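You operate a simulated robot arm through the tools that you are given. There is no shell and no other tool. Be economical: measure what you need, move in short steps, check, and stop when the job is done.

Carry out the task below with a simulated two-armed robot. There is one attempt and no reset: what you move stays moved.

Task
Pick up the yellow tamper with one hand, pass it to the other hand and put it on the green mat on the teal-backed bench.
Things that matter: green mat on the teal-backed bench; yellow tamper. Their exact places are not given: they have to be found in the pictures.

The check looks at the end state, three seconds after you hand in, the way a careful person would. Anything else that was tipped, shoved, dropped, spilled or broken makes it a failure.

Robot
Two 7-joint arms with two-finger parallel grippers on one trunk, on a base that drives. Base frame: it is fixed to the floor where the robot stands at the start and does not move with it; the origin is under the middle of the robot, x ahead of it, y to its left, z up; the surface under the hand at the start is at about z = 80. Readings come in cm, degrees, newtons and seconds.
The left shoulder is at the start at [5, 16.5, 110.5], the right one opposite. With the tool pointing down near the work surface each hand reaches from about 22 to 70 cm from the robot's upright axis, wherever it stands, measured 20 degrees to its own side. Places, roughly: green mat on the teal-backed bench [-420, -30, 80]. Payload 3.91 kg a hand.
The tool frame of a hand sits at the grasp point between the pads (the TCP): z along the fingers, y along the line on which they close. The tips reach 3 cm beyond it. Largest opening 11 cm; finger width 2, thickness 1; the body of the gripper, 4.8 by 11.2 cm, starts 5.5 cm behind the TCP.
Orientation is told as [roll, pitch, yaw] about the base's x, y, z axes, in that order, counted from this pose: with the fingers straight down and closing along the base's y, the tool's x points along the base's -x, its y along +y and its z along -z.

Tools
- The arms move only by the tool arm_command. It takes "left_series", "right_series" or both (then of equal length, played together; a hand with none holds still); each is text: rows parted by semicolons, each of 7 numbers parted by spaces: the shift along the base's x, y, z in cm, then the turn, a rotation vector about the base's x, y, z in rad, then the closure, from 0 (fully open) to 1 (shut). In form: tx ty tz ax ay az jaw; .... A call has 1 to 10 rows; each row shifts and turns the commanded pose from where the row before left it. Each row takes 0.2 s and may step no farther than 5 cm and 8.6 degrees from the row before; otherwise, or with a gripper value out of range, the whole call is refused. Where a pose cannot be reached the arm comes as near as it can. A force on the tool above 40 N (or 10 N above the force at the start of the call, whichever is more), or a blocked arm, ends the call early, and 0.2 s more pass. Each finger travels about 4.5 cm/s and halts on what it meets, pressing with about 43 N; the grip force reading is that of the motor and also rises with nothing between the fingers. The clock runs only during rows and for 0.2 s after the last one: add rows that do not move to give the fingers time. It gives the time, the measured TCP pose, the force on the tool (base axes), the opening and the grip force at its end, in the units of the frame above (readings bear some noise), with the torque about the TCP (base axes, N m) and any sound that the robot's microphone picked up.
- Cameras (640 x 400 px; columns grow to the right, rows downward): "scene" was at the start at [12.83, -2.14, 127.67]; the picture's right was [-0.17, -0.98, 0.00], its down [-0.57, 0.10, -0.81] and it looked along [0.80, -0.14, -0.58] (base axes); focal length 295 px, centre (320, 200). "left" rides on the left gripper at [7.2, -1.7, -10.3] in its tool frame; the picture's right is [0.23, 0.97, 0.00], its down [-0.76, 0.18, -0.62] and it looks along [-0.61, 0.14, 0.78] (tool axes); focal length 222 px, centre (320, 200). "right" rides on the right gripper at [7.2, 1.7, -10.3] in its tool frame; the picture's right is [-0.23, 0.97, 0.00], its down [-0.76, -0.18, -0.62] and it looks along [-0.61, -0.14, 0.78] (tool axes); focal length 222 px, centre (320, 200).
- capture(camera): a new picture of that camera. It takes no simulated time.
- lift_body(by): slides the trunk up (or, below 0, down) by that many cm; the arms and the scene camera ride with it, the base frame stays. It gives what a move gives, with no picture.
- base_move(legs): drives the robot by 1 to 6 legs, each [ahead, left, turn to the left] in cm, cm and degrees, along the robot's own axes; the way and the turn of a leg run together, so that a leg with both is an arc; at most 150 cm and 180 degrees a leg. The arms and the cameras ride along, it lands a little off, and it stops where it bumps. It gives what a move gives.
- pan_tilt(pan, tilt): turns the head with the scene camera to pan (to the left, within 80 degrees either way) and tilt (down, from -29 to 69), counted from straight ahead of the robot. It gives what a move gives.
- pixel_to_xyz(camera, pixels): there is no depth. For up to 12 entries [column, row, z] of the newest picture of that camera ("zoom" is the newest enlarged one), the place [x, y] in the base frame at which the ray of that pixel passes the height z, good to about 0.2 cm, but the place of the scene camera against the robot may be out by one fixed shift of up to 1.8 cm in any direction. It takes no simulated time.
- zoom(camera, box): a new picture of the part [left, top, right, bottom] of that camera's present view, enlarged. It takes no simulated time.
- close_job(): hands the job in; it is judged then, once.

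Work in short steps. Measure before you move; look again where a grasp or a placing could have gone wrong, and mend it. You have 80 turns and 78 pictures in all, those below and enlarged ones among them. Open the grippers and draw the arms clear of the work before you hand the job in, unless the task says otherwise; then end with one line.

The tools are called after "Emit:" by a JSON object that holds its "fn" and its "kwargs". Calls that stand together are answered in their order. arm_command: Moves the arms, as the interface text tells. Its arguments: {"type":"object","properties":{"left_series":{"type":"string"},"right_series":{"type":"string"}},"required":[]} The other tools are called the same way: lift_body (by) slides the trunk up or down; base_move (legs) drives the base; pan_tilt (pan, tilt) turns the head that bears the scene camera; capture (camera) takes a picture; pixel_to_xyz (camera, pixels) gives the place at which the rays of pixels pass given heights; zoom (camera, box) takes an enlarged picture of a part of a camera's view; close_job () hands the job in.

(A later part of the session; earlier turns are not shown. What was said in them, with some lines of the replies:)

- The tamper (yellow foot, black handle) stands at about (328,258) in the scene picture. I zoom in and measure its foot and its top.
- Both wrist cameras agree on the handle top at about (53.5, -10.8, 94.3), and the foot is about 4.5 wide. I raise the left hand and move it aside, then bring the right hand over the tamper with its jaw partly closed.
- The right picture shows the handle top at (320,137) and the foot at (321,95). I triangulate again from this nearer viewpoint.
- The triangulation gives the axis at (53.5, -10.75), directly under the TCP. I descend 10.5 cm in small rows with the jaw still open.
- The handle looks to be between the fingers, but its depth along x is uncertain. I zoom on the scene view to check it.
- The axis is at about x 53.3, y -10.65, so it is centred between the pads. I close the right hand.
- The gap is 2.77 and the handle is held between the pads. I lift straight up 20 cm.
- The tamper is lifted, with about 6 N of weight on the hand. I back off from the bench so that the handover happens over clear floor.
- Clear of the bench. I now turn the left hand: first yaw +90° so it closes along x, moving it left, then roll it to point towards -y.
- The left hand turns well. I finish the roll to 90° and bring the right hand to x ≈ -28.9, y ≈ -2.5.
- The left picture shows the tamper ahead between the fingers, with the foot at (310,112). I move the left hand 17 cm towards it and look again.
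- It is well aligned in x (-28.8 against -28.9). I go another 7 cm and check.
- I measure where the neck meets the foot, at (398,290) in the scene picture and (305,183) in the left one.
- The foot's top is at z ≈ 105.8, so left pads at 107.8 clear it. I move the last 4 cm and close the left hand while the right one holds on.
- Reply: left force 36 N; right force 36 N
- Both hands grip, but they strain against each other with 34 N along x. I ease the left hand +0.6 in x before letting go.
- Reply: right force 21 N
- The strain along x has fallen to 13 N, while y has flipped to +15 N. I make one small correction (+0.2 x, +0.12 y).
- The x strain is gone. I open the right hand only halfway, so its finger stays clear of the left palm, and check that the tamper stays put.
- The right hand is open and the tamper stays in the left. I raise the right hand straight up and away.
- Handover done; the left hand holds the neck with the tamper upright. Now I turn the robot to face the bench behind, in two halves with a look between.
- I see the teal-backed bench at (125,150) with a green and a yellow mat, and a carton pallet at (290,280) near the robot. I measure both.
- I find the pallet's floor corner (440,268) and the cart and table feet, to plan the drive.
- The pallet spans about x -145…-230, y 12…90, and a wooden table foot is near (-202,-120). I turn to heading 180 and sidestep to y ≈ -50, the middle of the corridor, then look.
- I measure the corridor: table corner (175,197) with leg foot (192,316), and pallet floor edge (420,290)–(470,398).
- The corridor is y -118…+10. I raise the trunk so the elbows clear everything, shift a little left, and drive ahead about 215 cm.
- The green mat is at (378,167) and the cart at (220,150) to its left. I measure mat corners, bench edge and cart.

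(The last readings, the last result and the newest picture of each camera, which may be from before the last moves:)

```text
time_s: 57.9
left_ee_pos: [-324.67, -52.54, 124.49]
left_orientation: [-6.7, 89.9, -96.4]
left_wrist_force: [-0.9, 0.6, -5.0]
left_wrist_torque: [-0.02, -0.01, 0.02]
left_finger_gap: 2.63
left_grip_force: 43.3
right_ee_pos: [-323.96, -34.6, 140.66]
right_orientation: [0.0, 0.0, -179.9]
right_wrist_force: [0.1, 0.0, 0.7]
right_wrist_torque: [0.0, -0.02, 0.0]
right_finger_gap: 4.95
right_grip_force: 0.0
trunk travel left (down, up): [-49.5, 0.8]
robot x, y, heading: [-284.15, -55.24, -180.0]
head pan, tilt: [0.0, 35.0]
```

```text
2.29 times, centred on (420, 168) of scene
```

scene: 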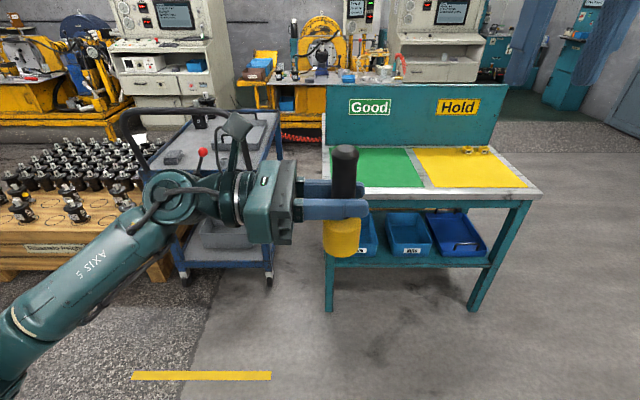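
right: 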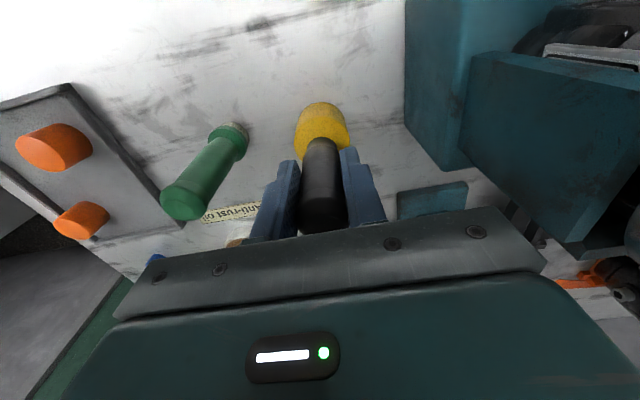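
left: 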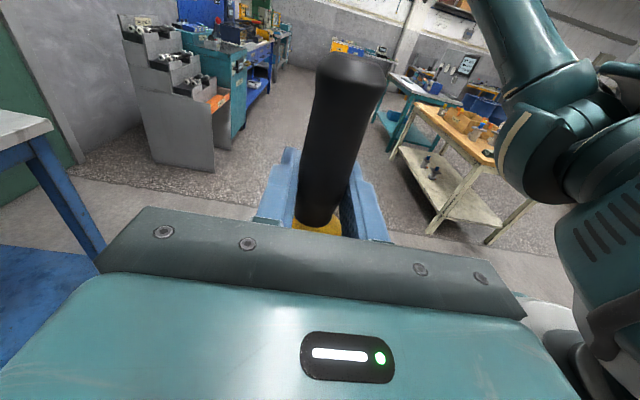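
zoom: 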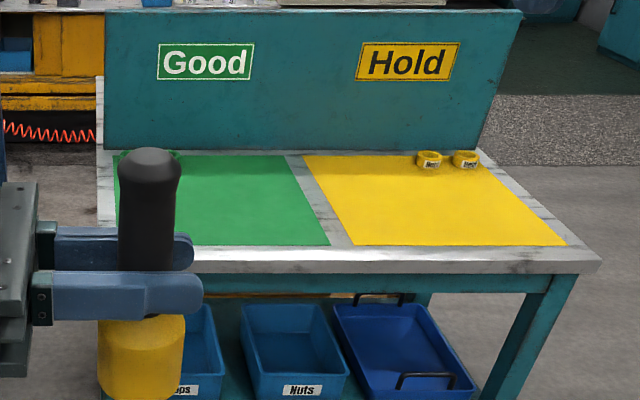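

The mat spans x -432…-396, y -50…-11; I aim for about (-411, -28). Before nearing the bench I lower the left hand here by 28 cm and push it 8 cm forward, then check how the forearm lies.

Emit:
{"fn": "arm_command", "kwargs": {"left_series": "-1 0 -3 0 0 0 1; -1 0 -3 0 0 0 1; -1 0 -3 0 0 0 1; -1 0 -3 0 0 0 1; -1 0 -3 0 0 0 1; -1 0 -3 0 0 0 1; -1 0 -3 0 0 0 1; -1 0 -3 0 0 0 1; 0 0 -3 0 0 0 1; 0 0 -1 0 0 0 1"}}

Emit:
{"fn": "pan_tilt", "kwargs": {"pan": 25, "tilt": 45}}

Emit:
{"fn": "capture", "kwargs": {"camera": "scene"}}

Emit:
{"fn": "capture", "kwargs": {"camera": "right"}}

```text
time_s: 60.1
left_ee_pos: [-332.67, -52.53, 96.42]
left_orientation: [-5.7, 89.9, -95.5]
left_wrist_force: [0.0, 0.4, -5.5]
left_wrist_torque: [0.01, -0.01, 0.01]
left_finger_gap: 2.64
left_grip_force: 42.3
right_ee_pos: [-324.05, -34.58, 140.61]
right_orientation: [0.0, 0.1, -179.9]
right_wrist_force: [0.4, 0.1, -0.4]
right_wrist_torque: [0.03, 0.02, -0.02]
right_finger_gap: 4.94
right_grip_force: 0.1
trunk travel left (down, up): [-49.5, 0.8]
robot x, y, heading: [-283.93, -55.29, -179.7]
head pan, tilt: [0.0, 35.0]
```

```text
time_s: 61.0
left_ee_pos: [-332.65, -52.48, 96.48]
left_orientation: [-4.7, 89.7, -94.7]
left_wrist_force: [-0.4, 0.3, -5.6]
left_wrist_torque: [-0.05, 0.04, 0.02]
left_finger_gap: 2.65
left_grip_force: 42.8
right_ee_pos: [-323.89, -34.65, 140.51]
right_orientation: [0.1, -0.1, -180.0]
right_wrist_force: [-0.4, -0.5, 0.0]
right_wrist_torque: [-0.04, 0.0, 0.04]
right_finger_gap: 4.98
right_grip_force: 0.0
trunk travel left (down, up): [-49.5, 0.8]
robot x, y, heading: [-284.15, -55.16, -179.8]
head pan, tilt: [25.0, 45.0]
```

```text
45 pictures are left
```

scene: 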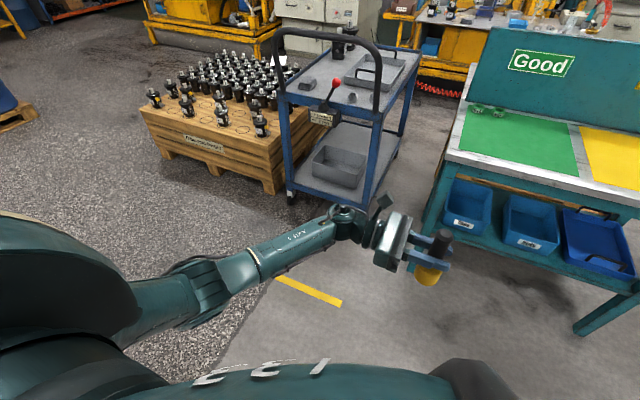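

```text
44 pictures are left
```

right: 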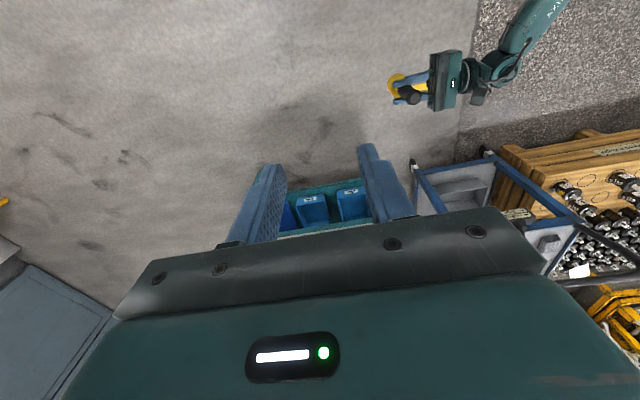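

The forearm goes to an elbow at (200,285). I check at which height its ray fits, to know whether elbow and forearm stay above the bench.

Emit:
{"fn": "pixel_to_xyz", "kwargs": {"camera": "scene", "pixels": [[200, 285, 90], [200, 285, 95], [200, 285, 100], [200, 285, 105], [200, 285, 110], [345, 215, 97], [430, 262, 96], [490, 110, 80], [475, 108, 80], [500, 112, 80], [300, 200, 0], [285, 100, 85]]}}

Emit:
{"fn": "zoom", "kwargs": {"camera": "scene", "box": [130, 170, 490, 395]}}

```text
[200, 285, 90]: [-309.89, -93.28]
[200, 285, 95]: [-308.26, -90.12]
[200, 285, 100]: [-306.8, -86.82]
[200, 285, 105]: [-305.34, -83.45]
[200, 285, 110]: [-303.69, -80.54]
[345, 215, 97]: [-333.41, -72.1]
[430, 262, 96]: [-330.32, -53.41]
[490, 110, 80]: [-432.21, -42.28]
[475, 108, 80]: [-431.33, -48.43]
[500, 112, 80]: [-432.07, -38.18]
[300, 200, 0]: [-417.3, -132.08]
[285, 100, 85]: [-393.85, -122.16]
```

```text
1.78 times, centred on (310, 282) of scene
```

zoom: 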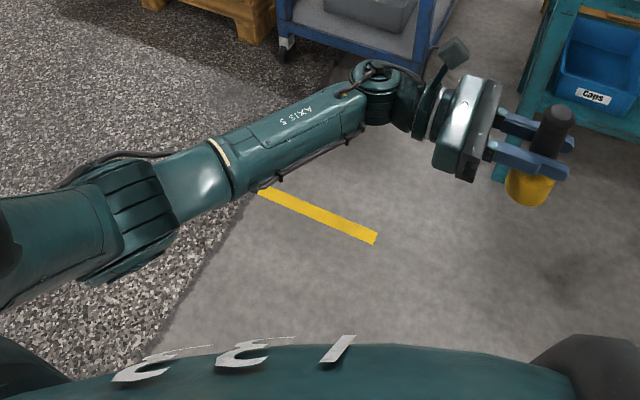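

The elbow fits at z ≈ 100–105, above the wrist, so the arm stays above the bench. The tamper bottom is at about z 89, so I sidestep right 25.5 cm first, then drive ahead 60 cm and check.

Emit:
{"fn": "base_move", "kwargs": {"legs": [[0, -25.5, 0], [55, 0, 0]]}}

Emit:
{"fn": "capture", "kwargs": {"camera": "scene"}}

```text
time_s: 66.5
left_ee_pos: [-387.15, -27.29, 96.57]
left_orientation: [2.7, 89.7, -87.4]
left_wrist_force: [-0.5, 0.2, -5.3]
left_wrist_torque: [-0.02, 0.0, -0.02]
left_finger_gap: 2.64
left_grip_force: 42.2
right_ee_pos: [-378.36, -9.4, 140.66]
right_orientation: [0.0, -0.1, 179.9]
right_wrist_force: [0.4, 0.2, -0.4]
right_wrist_torque: [0.01, -0.02, 0.03]
right_finger_gap: 4.97
right_grip_force: 0.0
trunk travel left (down, up): [-49.5, 0.8]
robot x, y, heading: [-338.84, -29.64, 180.0]
head pan, tilt: [25.0, 45.0]
```

```text
42 pictures are left
```

scene: 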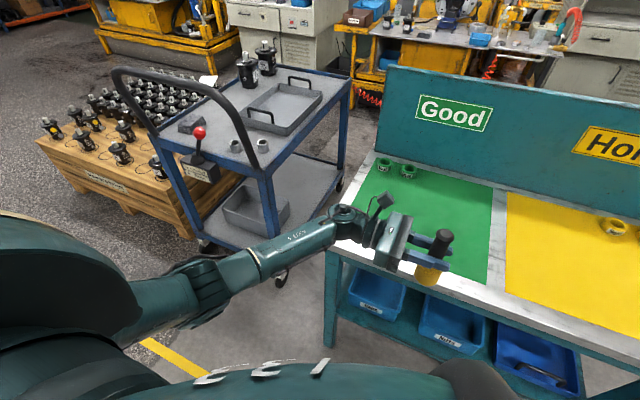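

The hand is just in front of the mat. I recheck mat and cart positions from here before the last 17 cm.

Emit:
{"fn": "pixel_to_xyz", "kwargs": {"camera": "scene", "pixels": [[487, 282, 80], [493, 187, 80], [372, 157, 80], [384, 166, 80], [407, 172, 80], [262, 178, 80], [262, 178, 75], [350, 80, 80], [190, 185, 88], [270, 255, 97], [342, 215, 97]]}}

Emit:
{"fn": "zoom", "kwargs": {"camera": "scene", "box": [200, 130, 520, 330]}}

```text
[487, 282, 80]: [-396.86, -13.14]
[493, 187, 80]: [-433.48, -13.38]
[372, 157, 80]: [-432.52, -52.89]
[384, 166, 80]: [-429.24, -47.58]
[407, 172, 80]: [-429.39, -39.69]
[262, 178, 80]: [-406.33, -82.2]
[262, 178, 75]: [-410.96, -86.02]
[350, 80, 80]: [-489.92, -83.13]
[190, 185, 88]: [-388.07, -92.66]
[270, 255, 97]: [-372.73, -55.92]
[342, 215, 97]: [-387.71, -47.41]
```

```text
2.00 times, centred on (360, 230) of scene
```

zoom: 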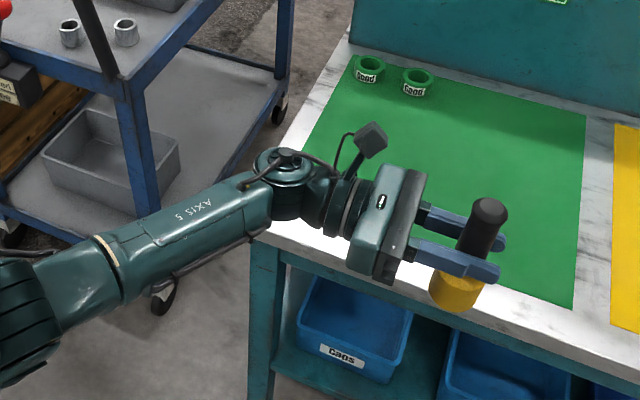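

There is ample room: the cart lies beyond y -82 and the elbow ends near y -66. I drive the last 18 cm slowly.

Emit:
{"fn": "base_move", "kwargs": {"legs": [[18, 0, 0]]}}

Emit:
{"fn": "capture", "kwargs": {"camera": "scene"}}

Emit:
{"fn": "capture", "kwargs": {"camera": "left"}}

```text
time_s: 68.1
left_ee_pos: [-405.6, -27.2, 96.41]
left_orientation: [8.7, 89.9, -81.3]
left_wrist_force: [-0.7, -0.1, -6.0]
left_wrist_torque: [-0.05, 0.0, -0.05]
left_finger_gap: 2.64
left_grip_force: 42.8
right_ee_pos: [-396.85, -9.43, 140.66]
right_orientation: [0.0, 0.0, 179.9]
right_wrist_force: [0.5, -0.2, -0.5]
right_wrist_torque: [-0.01, -0.03, 0.0]
right_finger_gap: 4.96
right_grip_force: 0.1
trunk travel left (down, up): [-49.5, 0.8]
robot x, y, heading: [-357.05, -29.62, 180.0]
head pan, tilt: [25.0, 45.0]
```

```text
40 pictures are left
```

scene: 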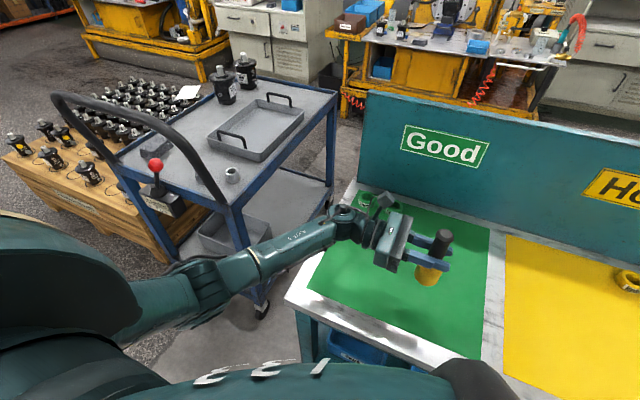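

```text
39 pictures are left
```

left: 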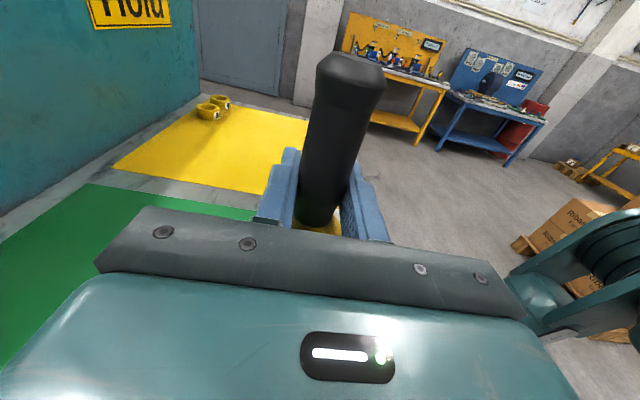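

The tamper is over the mat, its bottom at about z 88.9. I lower the trunk 6 cm, then feel the rest with the arm.

Emit:
{"fn": "lift_body", "kwargs": {"by": -6}}

Emit:
{"fn": "zoom", "kwargs": {"camera": "scene", "box": [270, 170, 510, 320]}}

```text
time_s: 69.1
left_ee_pos: [-405.55, -27.26, 90.6]
left_orientation: [-2.1, 89.8, -92.2]
left_wrist_force: [-0.3, 0.0, -5.2]
left_wrist_torque: [0.02, 0.01, 0.02]
left_finger_gap: 2.63
left_grip_force: 42.8
right_ee_pos: [-396.68, -9.39, 134.72]
right_orientation: [0.0, 0.0, 179.8]
right_wrist_force: [-0.4, 0.8, 0.5]
right_wrist_torque: [0.02, 0.01, 0.0]
right_finger_gap: 4.95
right_grip_force: 0.1
trunk travel left (down, up): [-43.5, 6.8]
robot x, y, heading: [-357.4, -29.63, 179.8]
head pan, tilt: [25.0, 45.0]
```

```text
2.67 times, centred on (390, 245) of scene
```

zoom: 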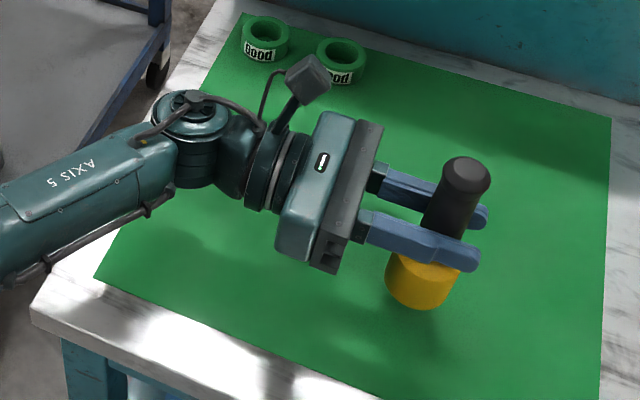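

The foot is clearly above the mat still. I lower 2 cm, then in 0.2 cm rows watching the force.

Emit:
{"fn": "arm_command", "kwargs": {"left_series": "0 0 -0.5 0 0 0 1; 0 0 -0.5 0 0 0 1; 0 0 -0.5 0 0 0 1; 0 0 -0.3 0 0 0 1; 0 0 -0.2 0 0 0 1; 0 0 0 0 0 0 1"}}

Emit:
{"fn": "arm_command", "kwargs": {"left_series": "0 0 -0.2 0 0 0 1; 0 0 -0.2 0 0 0 1; 0 0 0 0 0 0 1"}}

Emit:
{"fn": "zoom", "kwargs": {"camera": "scene", "box": [350, 190, 510, 290]}}

```text
time_s: 70.5
left_ee_pos: [-405.47, -27.25, 88.49]
left_orientation: [7.7, 89.6, -82.4]
left_wrist_force: [-0.4, 0.1, -5.8]
left_wrist_torque: [-0.05, 0.01, -0.02]
left_finger_gap: 2.63
left_grip_force: 43.1
right_ee_pos: [-396.74, -9.37, 134.64]
right_orientation: [0.0, 0.0, 179.9]
right_wrist_force: [-0.1, 0.2, -0.7]
right_wrist_torque: [-0.01, 0.0, 0.01]
right_finger_gap: 4.96
right_grip_force: 0.1
trunk travel left (down, up): [-43.5, 6.8]
robot x, y, heading: [-357.21, -29.99, 179.7]
head pan, tilt: [25.0, 45.0]
```

```text
time_s: 71.3
left_ee_pos: [-405.43, -27.27, 88.06]
left_orientation: [-4.0, 89.8, -94.0]
left_wrist_force: [0.1, 0.3, -5.1]
left_wrist_torque: [0.01, -0.01, 0.02]
left_finger_gap: 2.64
left_grip_force: 42.9
right_ee_pos: [-396.69, -9.27, 134.7]
right_orientation: [0.0, 0.0, 179.9]
right_wrist_force: [0.2, 0.3, 0.5]
right_wrist_torque: [0.01, 0.02, 0.03]
right_finger_gap: 4.94
right_grip_force: 0.0
trunk travel left (down, up): [-43.5, 6.8]
robot x, y, heading: [-357.2, -30.23, 179.7]
head pan, tilt: [25.0, 45.0]
```

```text
4.00 times, centred on (430, 240) of scene
```

zoom: 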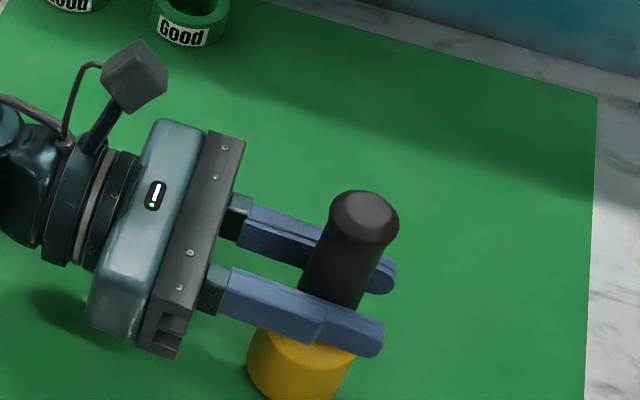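

No contact yet (force still -5 N). I continue in 0.15 cm rows.

Emit:
{"fn": "arm_command", "kwargs": {"left_series": "0 0 -0.15 0 0 0 1; 0 0 -0.15 0 0 0 1; 0 0 0 0 0 0 1"}}

Emit:
{"fn": "arm_command", "kwargs": {"left_series": "0 0 -0.1 0 0 0 1; 0 0 -0.1 0 0 0 1; 0 0 0 0 0 0 1"}}

```text
time_s: 72.1
left_ee_pos: [-405.49, -27.23, 87.61]
left_orientation: [3.6, 89.6, -86.5]
left_wrist_force: [0.1, 0.0, -6.2]
left_wrist_torque: [-0.01, -0.03, 0.0]
left_finger_gap: 2.64
left_grip_force: 42.7
right_ee_pos: [-396.72, -9.22, 134.75]
right_orientation: [0.0, 0.0, 179.9]
right_wrist_force: [-0.2, -0.6, -0.3]
right_wrist_torque: [0.03, -0.02, 0.0]
right_finger_gap: 4.94
right_grip_force: 0.0
trunk travel left (down, up): [-43.5, 6.8]
robot x, y, heading: [-357.13, -29.94, 179.9]
head pan, tilt: [25.0, 45.0]
```

```text
time_s: 72.9
left_ee_pos: [-405.49, -27.19, 87.67]
left_orientation: [-21.0, 89.8, -111.2]
left_wrist_force: [0.8, -2.8, 0.7]
left_wrist_torque: [-0.36, -0.07, -0.03]
left_finger_gap: 2.65
left_grip_force: 43.2
right_ee_pos: [-396.76, -9.36, 134.63]
right_orientation: [0.0, 0.0, 179.9]
right_wrist_force: [-0.7, 0.0, -0.5]
right_wrist_torque: [0.0, -0.02, 0.01]
right_finger_gap: 4.97
right_grip_force: 0.0
trunk travel left (down, up): [-43.5, 6.8]
robot x, y, heading: [-357.35, -30.09, 179.7]
head pan, tilt: [25.0, 45.0]
```

Contact: the force rose from -6 to +0.7 N. I press 0.1 cm more and open the fingers gradually.

Emit:
{"fn": "arm_command", "kwargs": {"left_series": "0 0 -0.1 0 0 0 1; 0 0 0 0 0 0 1; 0 0 0 0 0 0 0.72; 0 0 0 0 0 0 0.65; 0 0 0 0 0 0 0.5; 0 0 0 0 0 0 0.4; 0 0 0 0 0 0 0.4"}}

Emit:
{"fn": "zoom", "kwargs": {"camera": "scene", "box": [350, 190, 510, 290]}}

Emit:
{"fn": "capture", "kwargs": {"camera": "left"}}

```text
time_s: 74.5
left_ee_pos: [-405.56, -27.2, 87.49]
left_orientation: [-6.9, 89.7, -96.9]
left_wrist_force: [0.4, -0.8, 1.0]
left_wrist_torque: [0.02, -0.02, -0.01]
left_finger_gap: 6.59
left_grip_force: 0.0
right_ee_pos: [-396.69, -9.34, 134.7]
right_orientation: [0.0, 0.0, 179.9]
right_wrist_force: [-0.4, -0.7, -0.1]
right_wrist_torque: [0.0, -0.02, -0.04]
right_finger_gap: 4.95
right_grip_force: 0.0
trunk travel left (down, up): [-43.5, 6.8]
robot x, y, heading: [-357.06, -30.07, 179.8]
head pan, tilt: [25.0, 45.0]
```

```text
4.00 times, centred on (430, 240) of scene
```

zoom: 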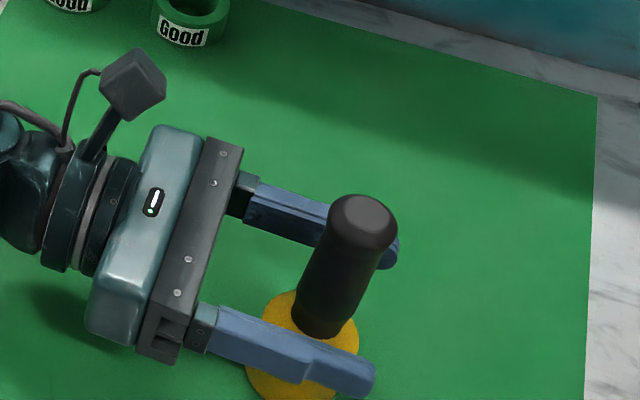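

```text
35 pictures are left
```

left: 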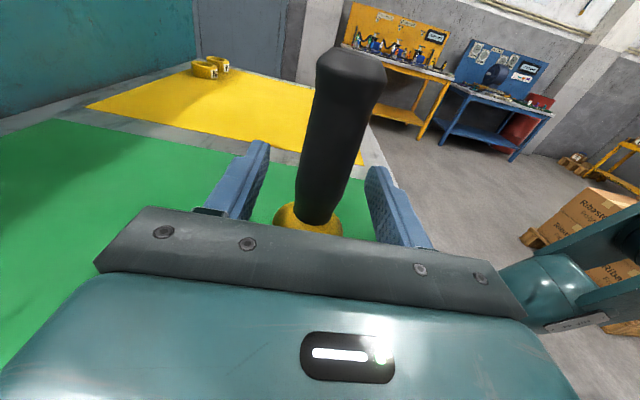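

The tamper stands by itself, with the fingers clear on both sides. I withdraw the hand 7 cm sideways, then raise it.

Emit:
{"fn": "arm_command", "kwargs": {"left_series": "0 -1 0 0 0 0 0.4; 0 -2 0 0 0 0 0.4; 0 -2 0 0 0 0 0.4; 0 -2 0 0 0 0 0.4; 0 0 3 0 0 0 0.4; 0 0 4 0 0 0 0.4; 0 0 4 0 0 0 0.4; 0 0 4 0 0 0 0.4; 0 0 4 0 0 0 0.4; 0 0 0 0 0 0 0.4"}}

Emit:
{"fn": "capture", "kwargs": {"camera": "scene"}}

```text
time_s: 76.7
left_ee_pos: [-405.42, -34.27, 106.49]
left_orientation: [0.2, 89.7, -89.9]
left_wrist_force: [-0.2, 0.4, 0.1]
left_wrist_torque: [0.03, 0.0, 0.03]
left_finger_gap: 6.61
left_grip_force: 0.1
right_ee_pos: [-396.68, -9.35, 134.74]
right_orientation: [0.0, 0.0, 179.9]
right_wrist_force: [-0.5, -0.4, 0.8]
right_wrist_torque: [-0.02, 0.0, 0.0]
right_finger_gap: 4.97
right_grip_force: 0.0
trunk travel left (down, up): [-43.5, 6.8]
robot x, y, heading: [-357.63, -29.77, 179.9]
head pan, tilt: [25.0, 45.0]
```

```text
34 pictures are left
```

scene: 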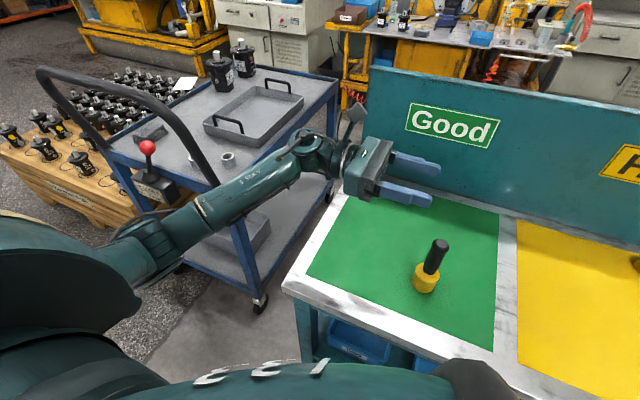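

The tamper stands upright well inside the green mat. I open both grippers fully and back off 40 cm.

Emit:
{"fn": "arm_command", "kwargs": {"left_series": "0 0 3 0 0 0 0.2; 0 0 3 0 0 0 0; 0 0 0 0 0 0 0; 0 0 0 0 0 0 0", "right_series": "0 0 0 0 0 0 0.3; 0 0 0 0 0 0 0; 0 0 0 0 0 0 0; 0 0 0 0 0 0 0"}}

Emit:
{"fn": "base_move", "kwargs": {"legs": [[-40, 0, 0]]}}

Emit:
{"fn": "capture", "kwargs": {"camera": "scene"}}

```text
time_s: 77.7
left_ee_pos: [-405.32, -34.24, 112.46]
left_orientation: [-11.3, 89.8, -101.4]
left_wrist_force: [-0.5, 0.0, 0.0]
left_wrist_torque: [0.0, -0.01, 0.02]
left_finger_gap: 10.95
left_grip_force: 0.0
right_ee_pos: [-396.69, -9.35, 134.61]
right_orientation: [0.0, 0.0, 180.0]
right_wrist_force: [-0.4, 0.2, 0.2]
right_wrist_torque: [0.04, 0.0, 0.01]
right_finger_gap: 10.99
right_grip_force: 0.0
trunk travel left (down, up): [-43.5, 6.8]
robot x, y, heading: [-357.09, -29.95, 179.7]
head pan, tilt: [25.0, 45.0]
```

```text
time_s: 80.2
left_ee_pos: [-365.74, -34.2, 112.48]
left_orientation: [-12.5, 89.8, -102.8]
left_wrist_force: [0.1, -0.8, -0.4]
left_wrist_torque: [-0.03, -0.04, -0.01]
left_finger_gap: 11.0
left_grip_force: 0.2
right_ee_pos: [-357.13, -9.4, 134.73]
right_orientation: [0.0, -0.1, 179.9]
right_wrist_force: [0.2, 0.8, 0.8]
right_wrist_torque: [0.03, 0.02, 0.02]
right_finger_gap: 11.0
right_grip_force: 0.1
trunk travel left (down, up): [-43.5, 6.8]
robot x, y, heading: [-317.93, -29.6, 179.8]
head pan, tilt: [25.0, 45.0]
```

```text
33 pictures are left
```

scene: 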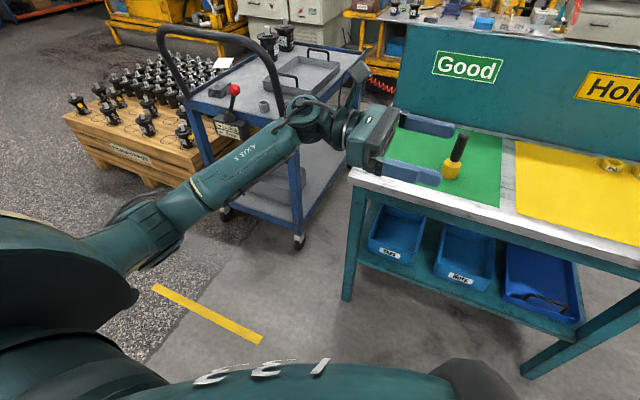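

The tamper stands upright on the green mat at (455,160), nothing else has moved, both hands are open and the arms are clear. I hand in.

Emit:
{"fn": "close_job", "kwargs": {}}

```text
The job is handed in.
```

The yellow tamper was picked up with the right hand, passed to the left, and now stands upright on the green mat on the teal-backed bench; in the pictures I took, nothing else was disturbed.
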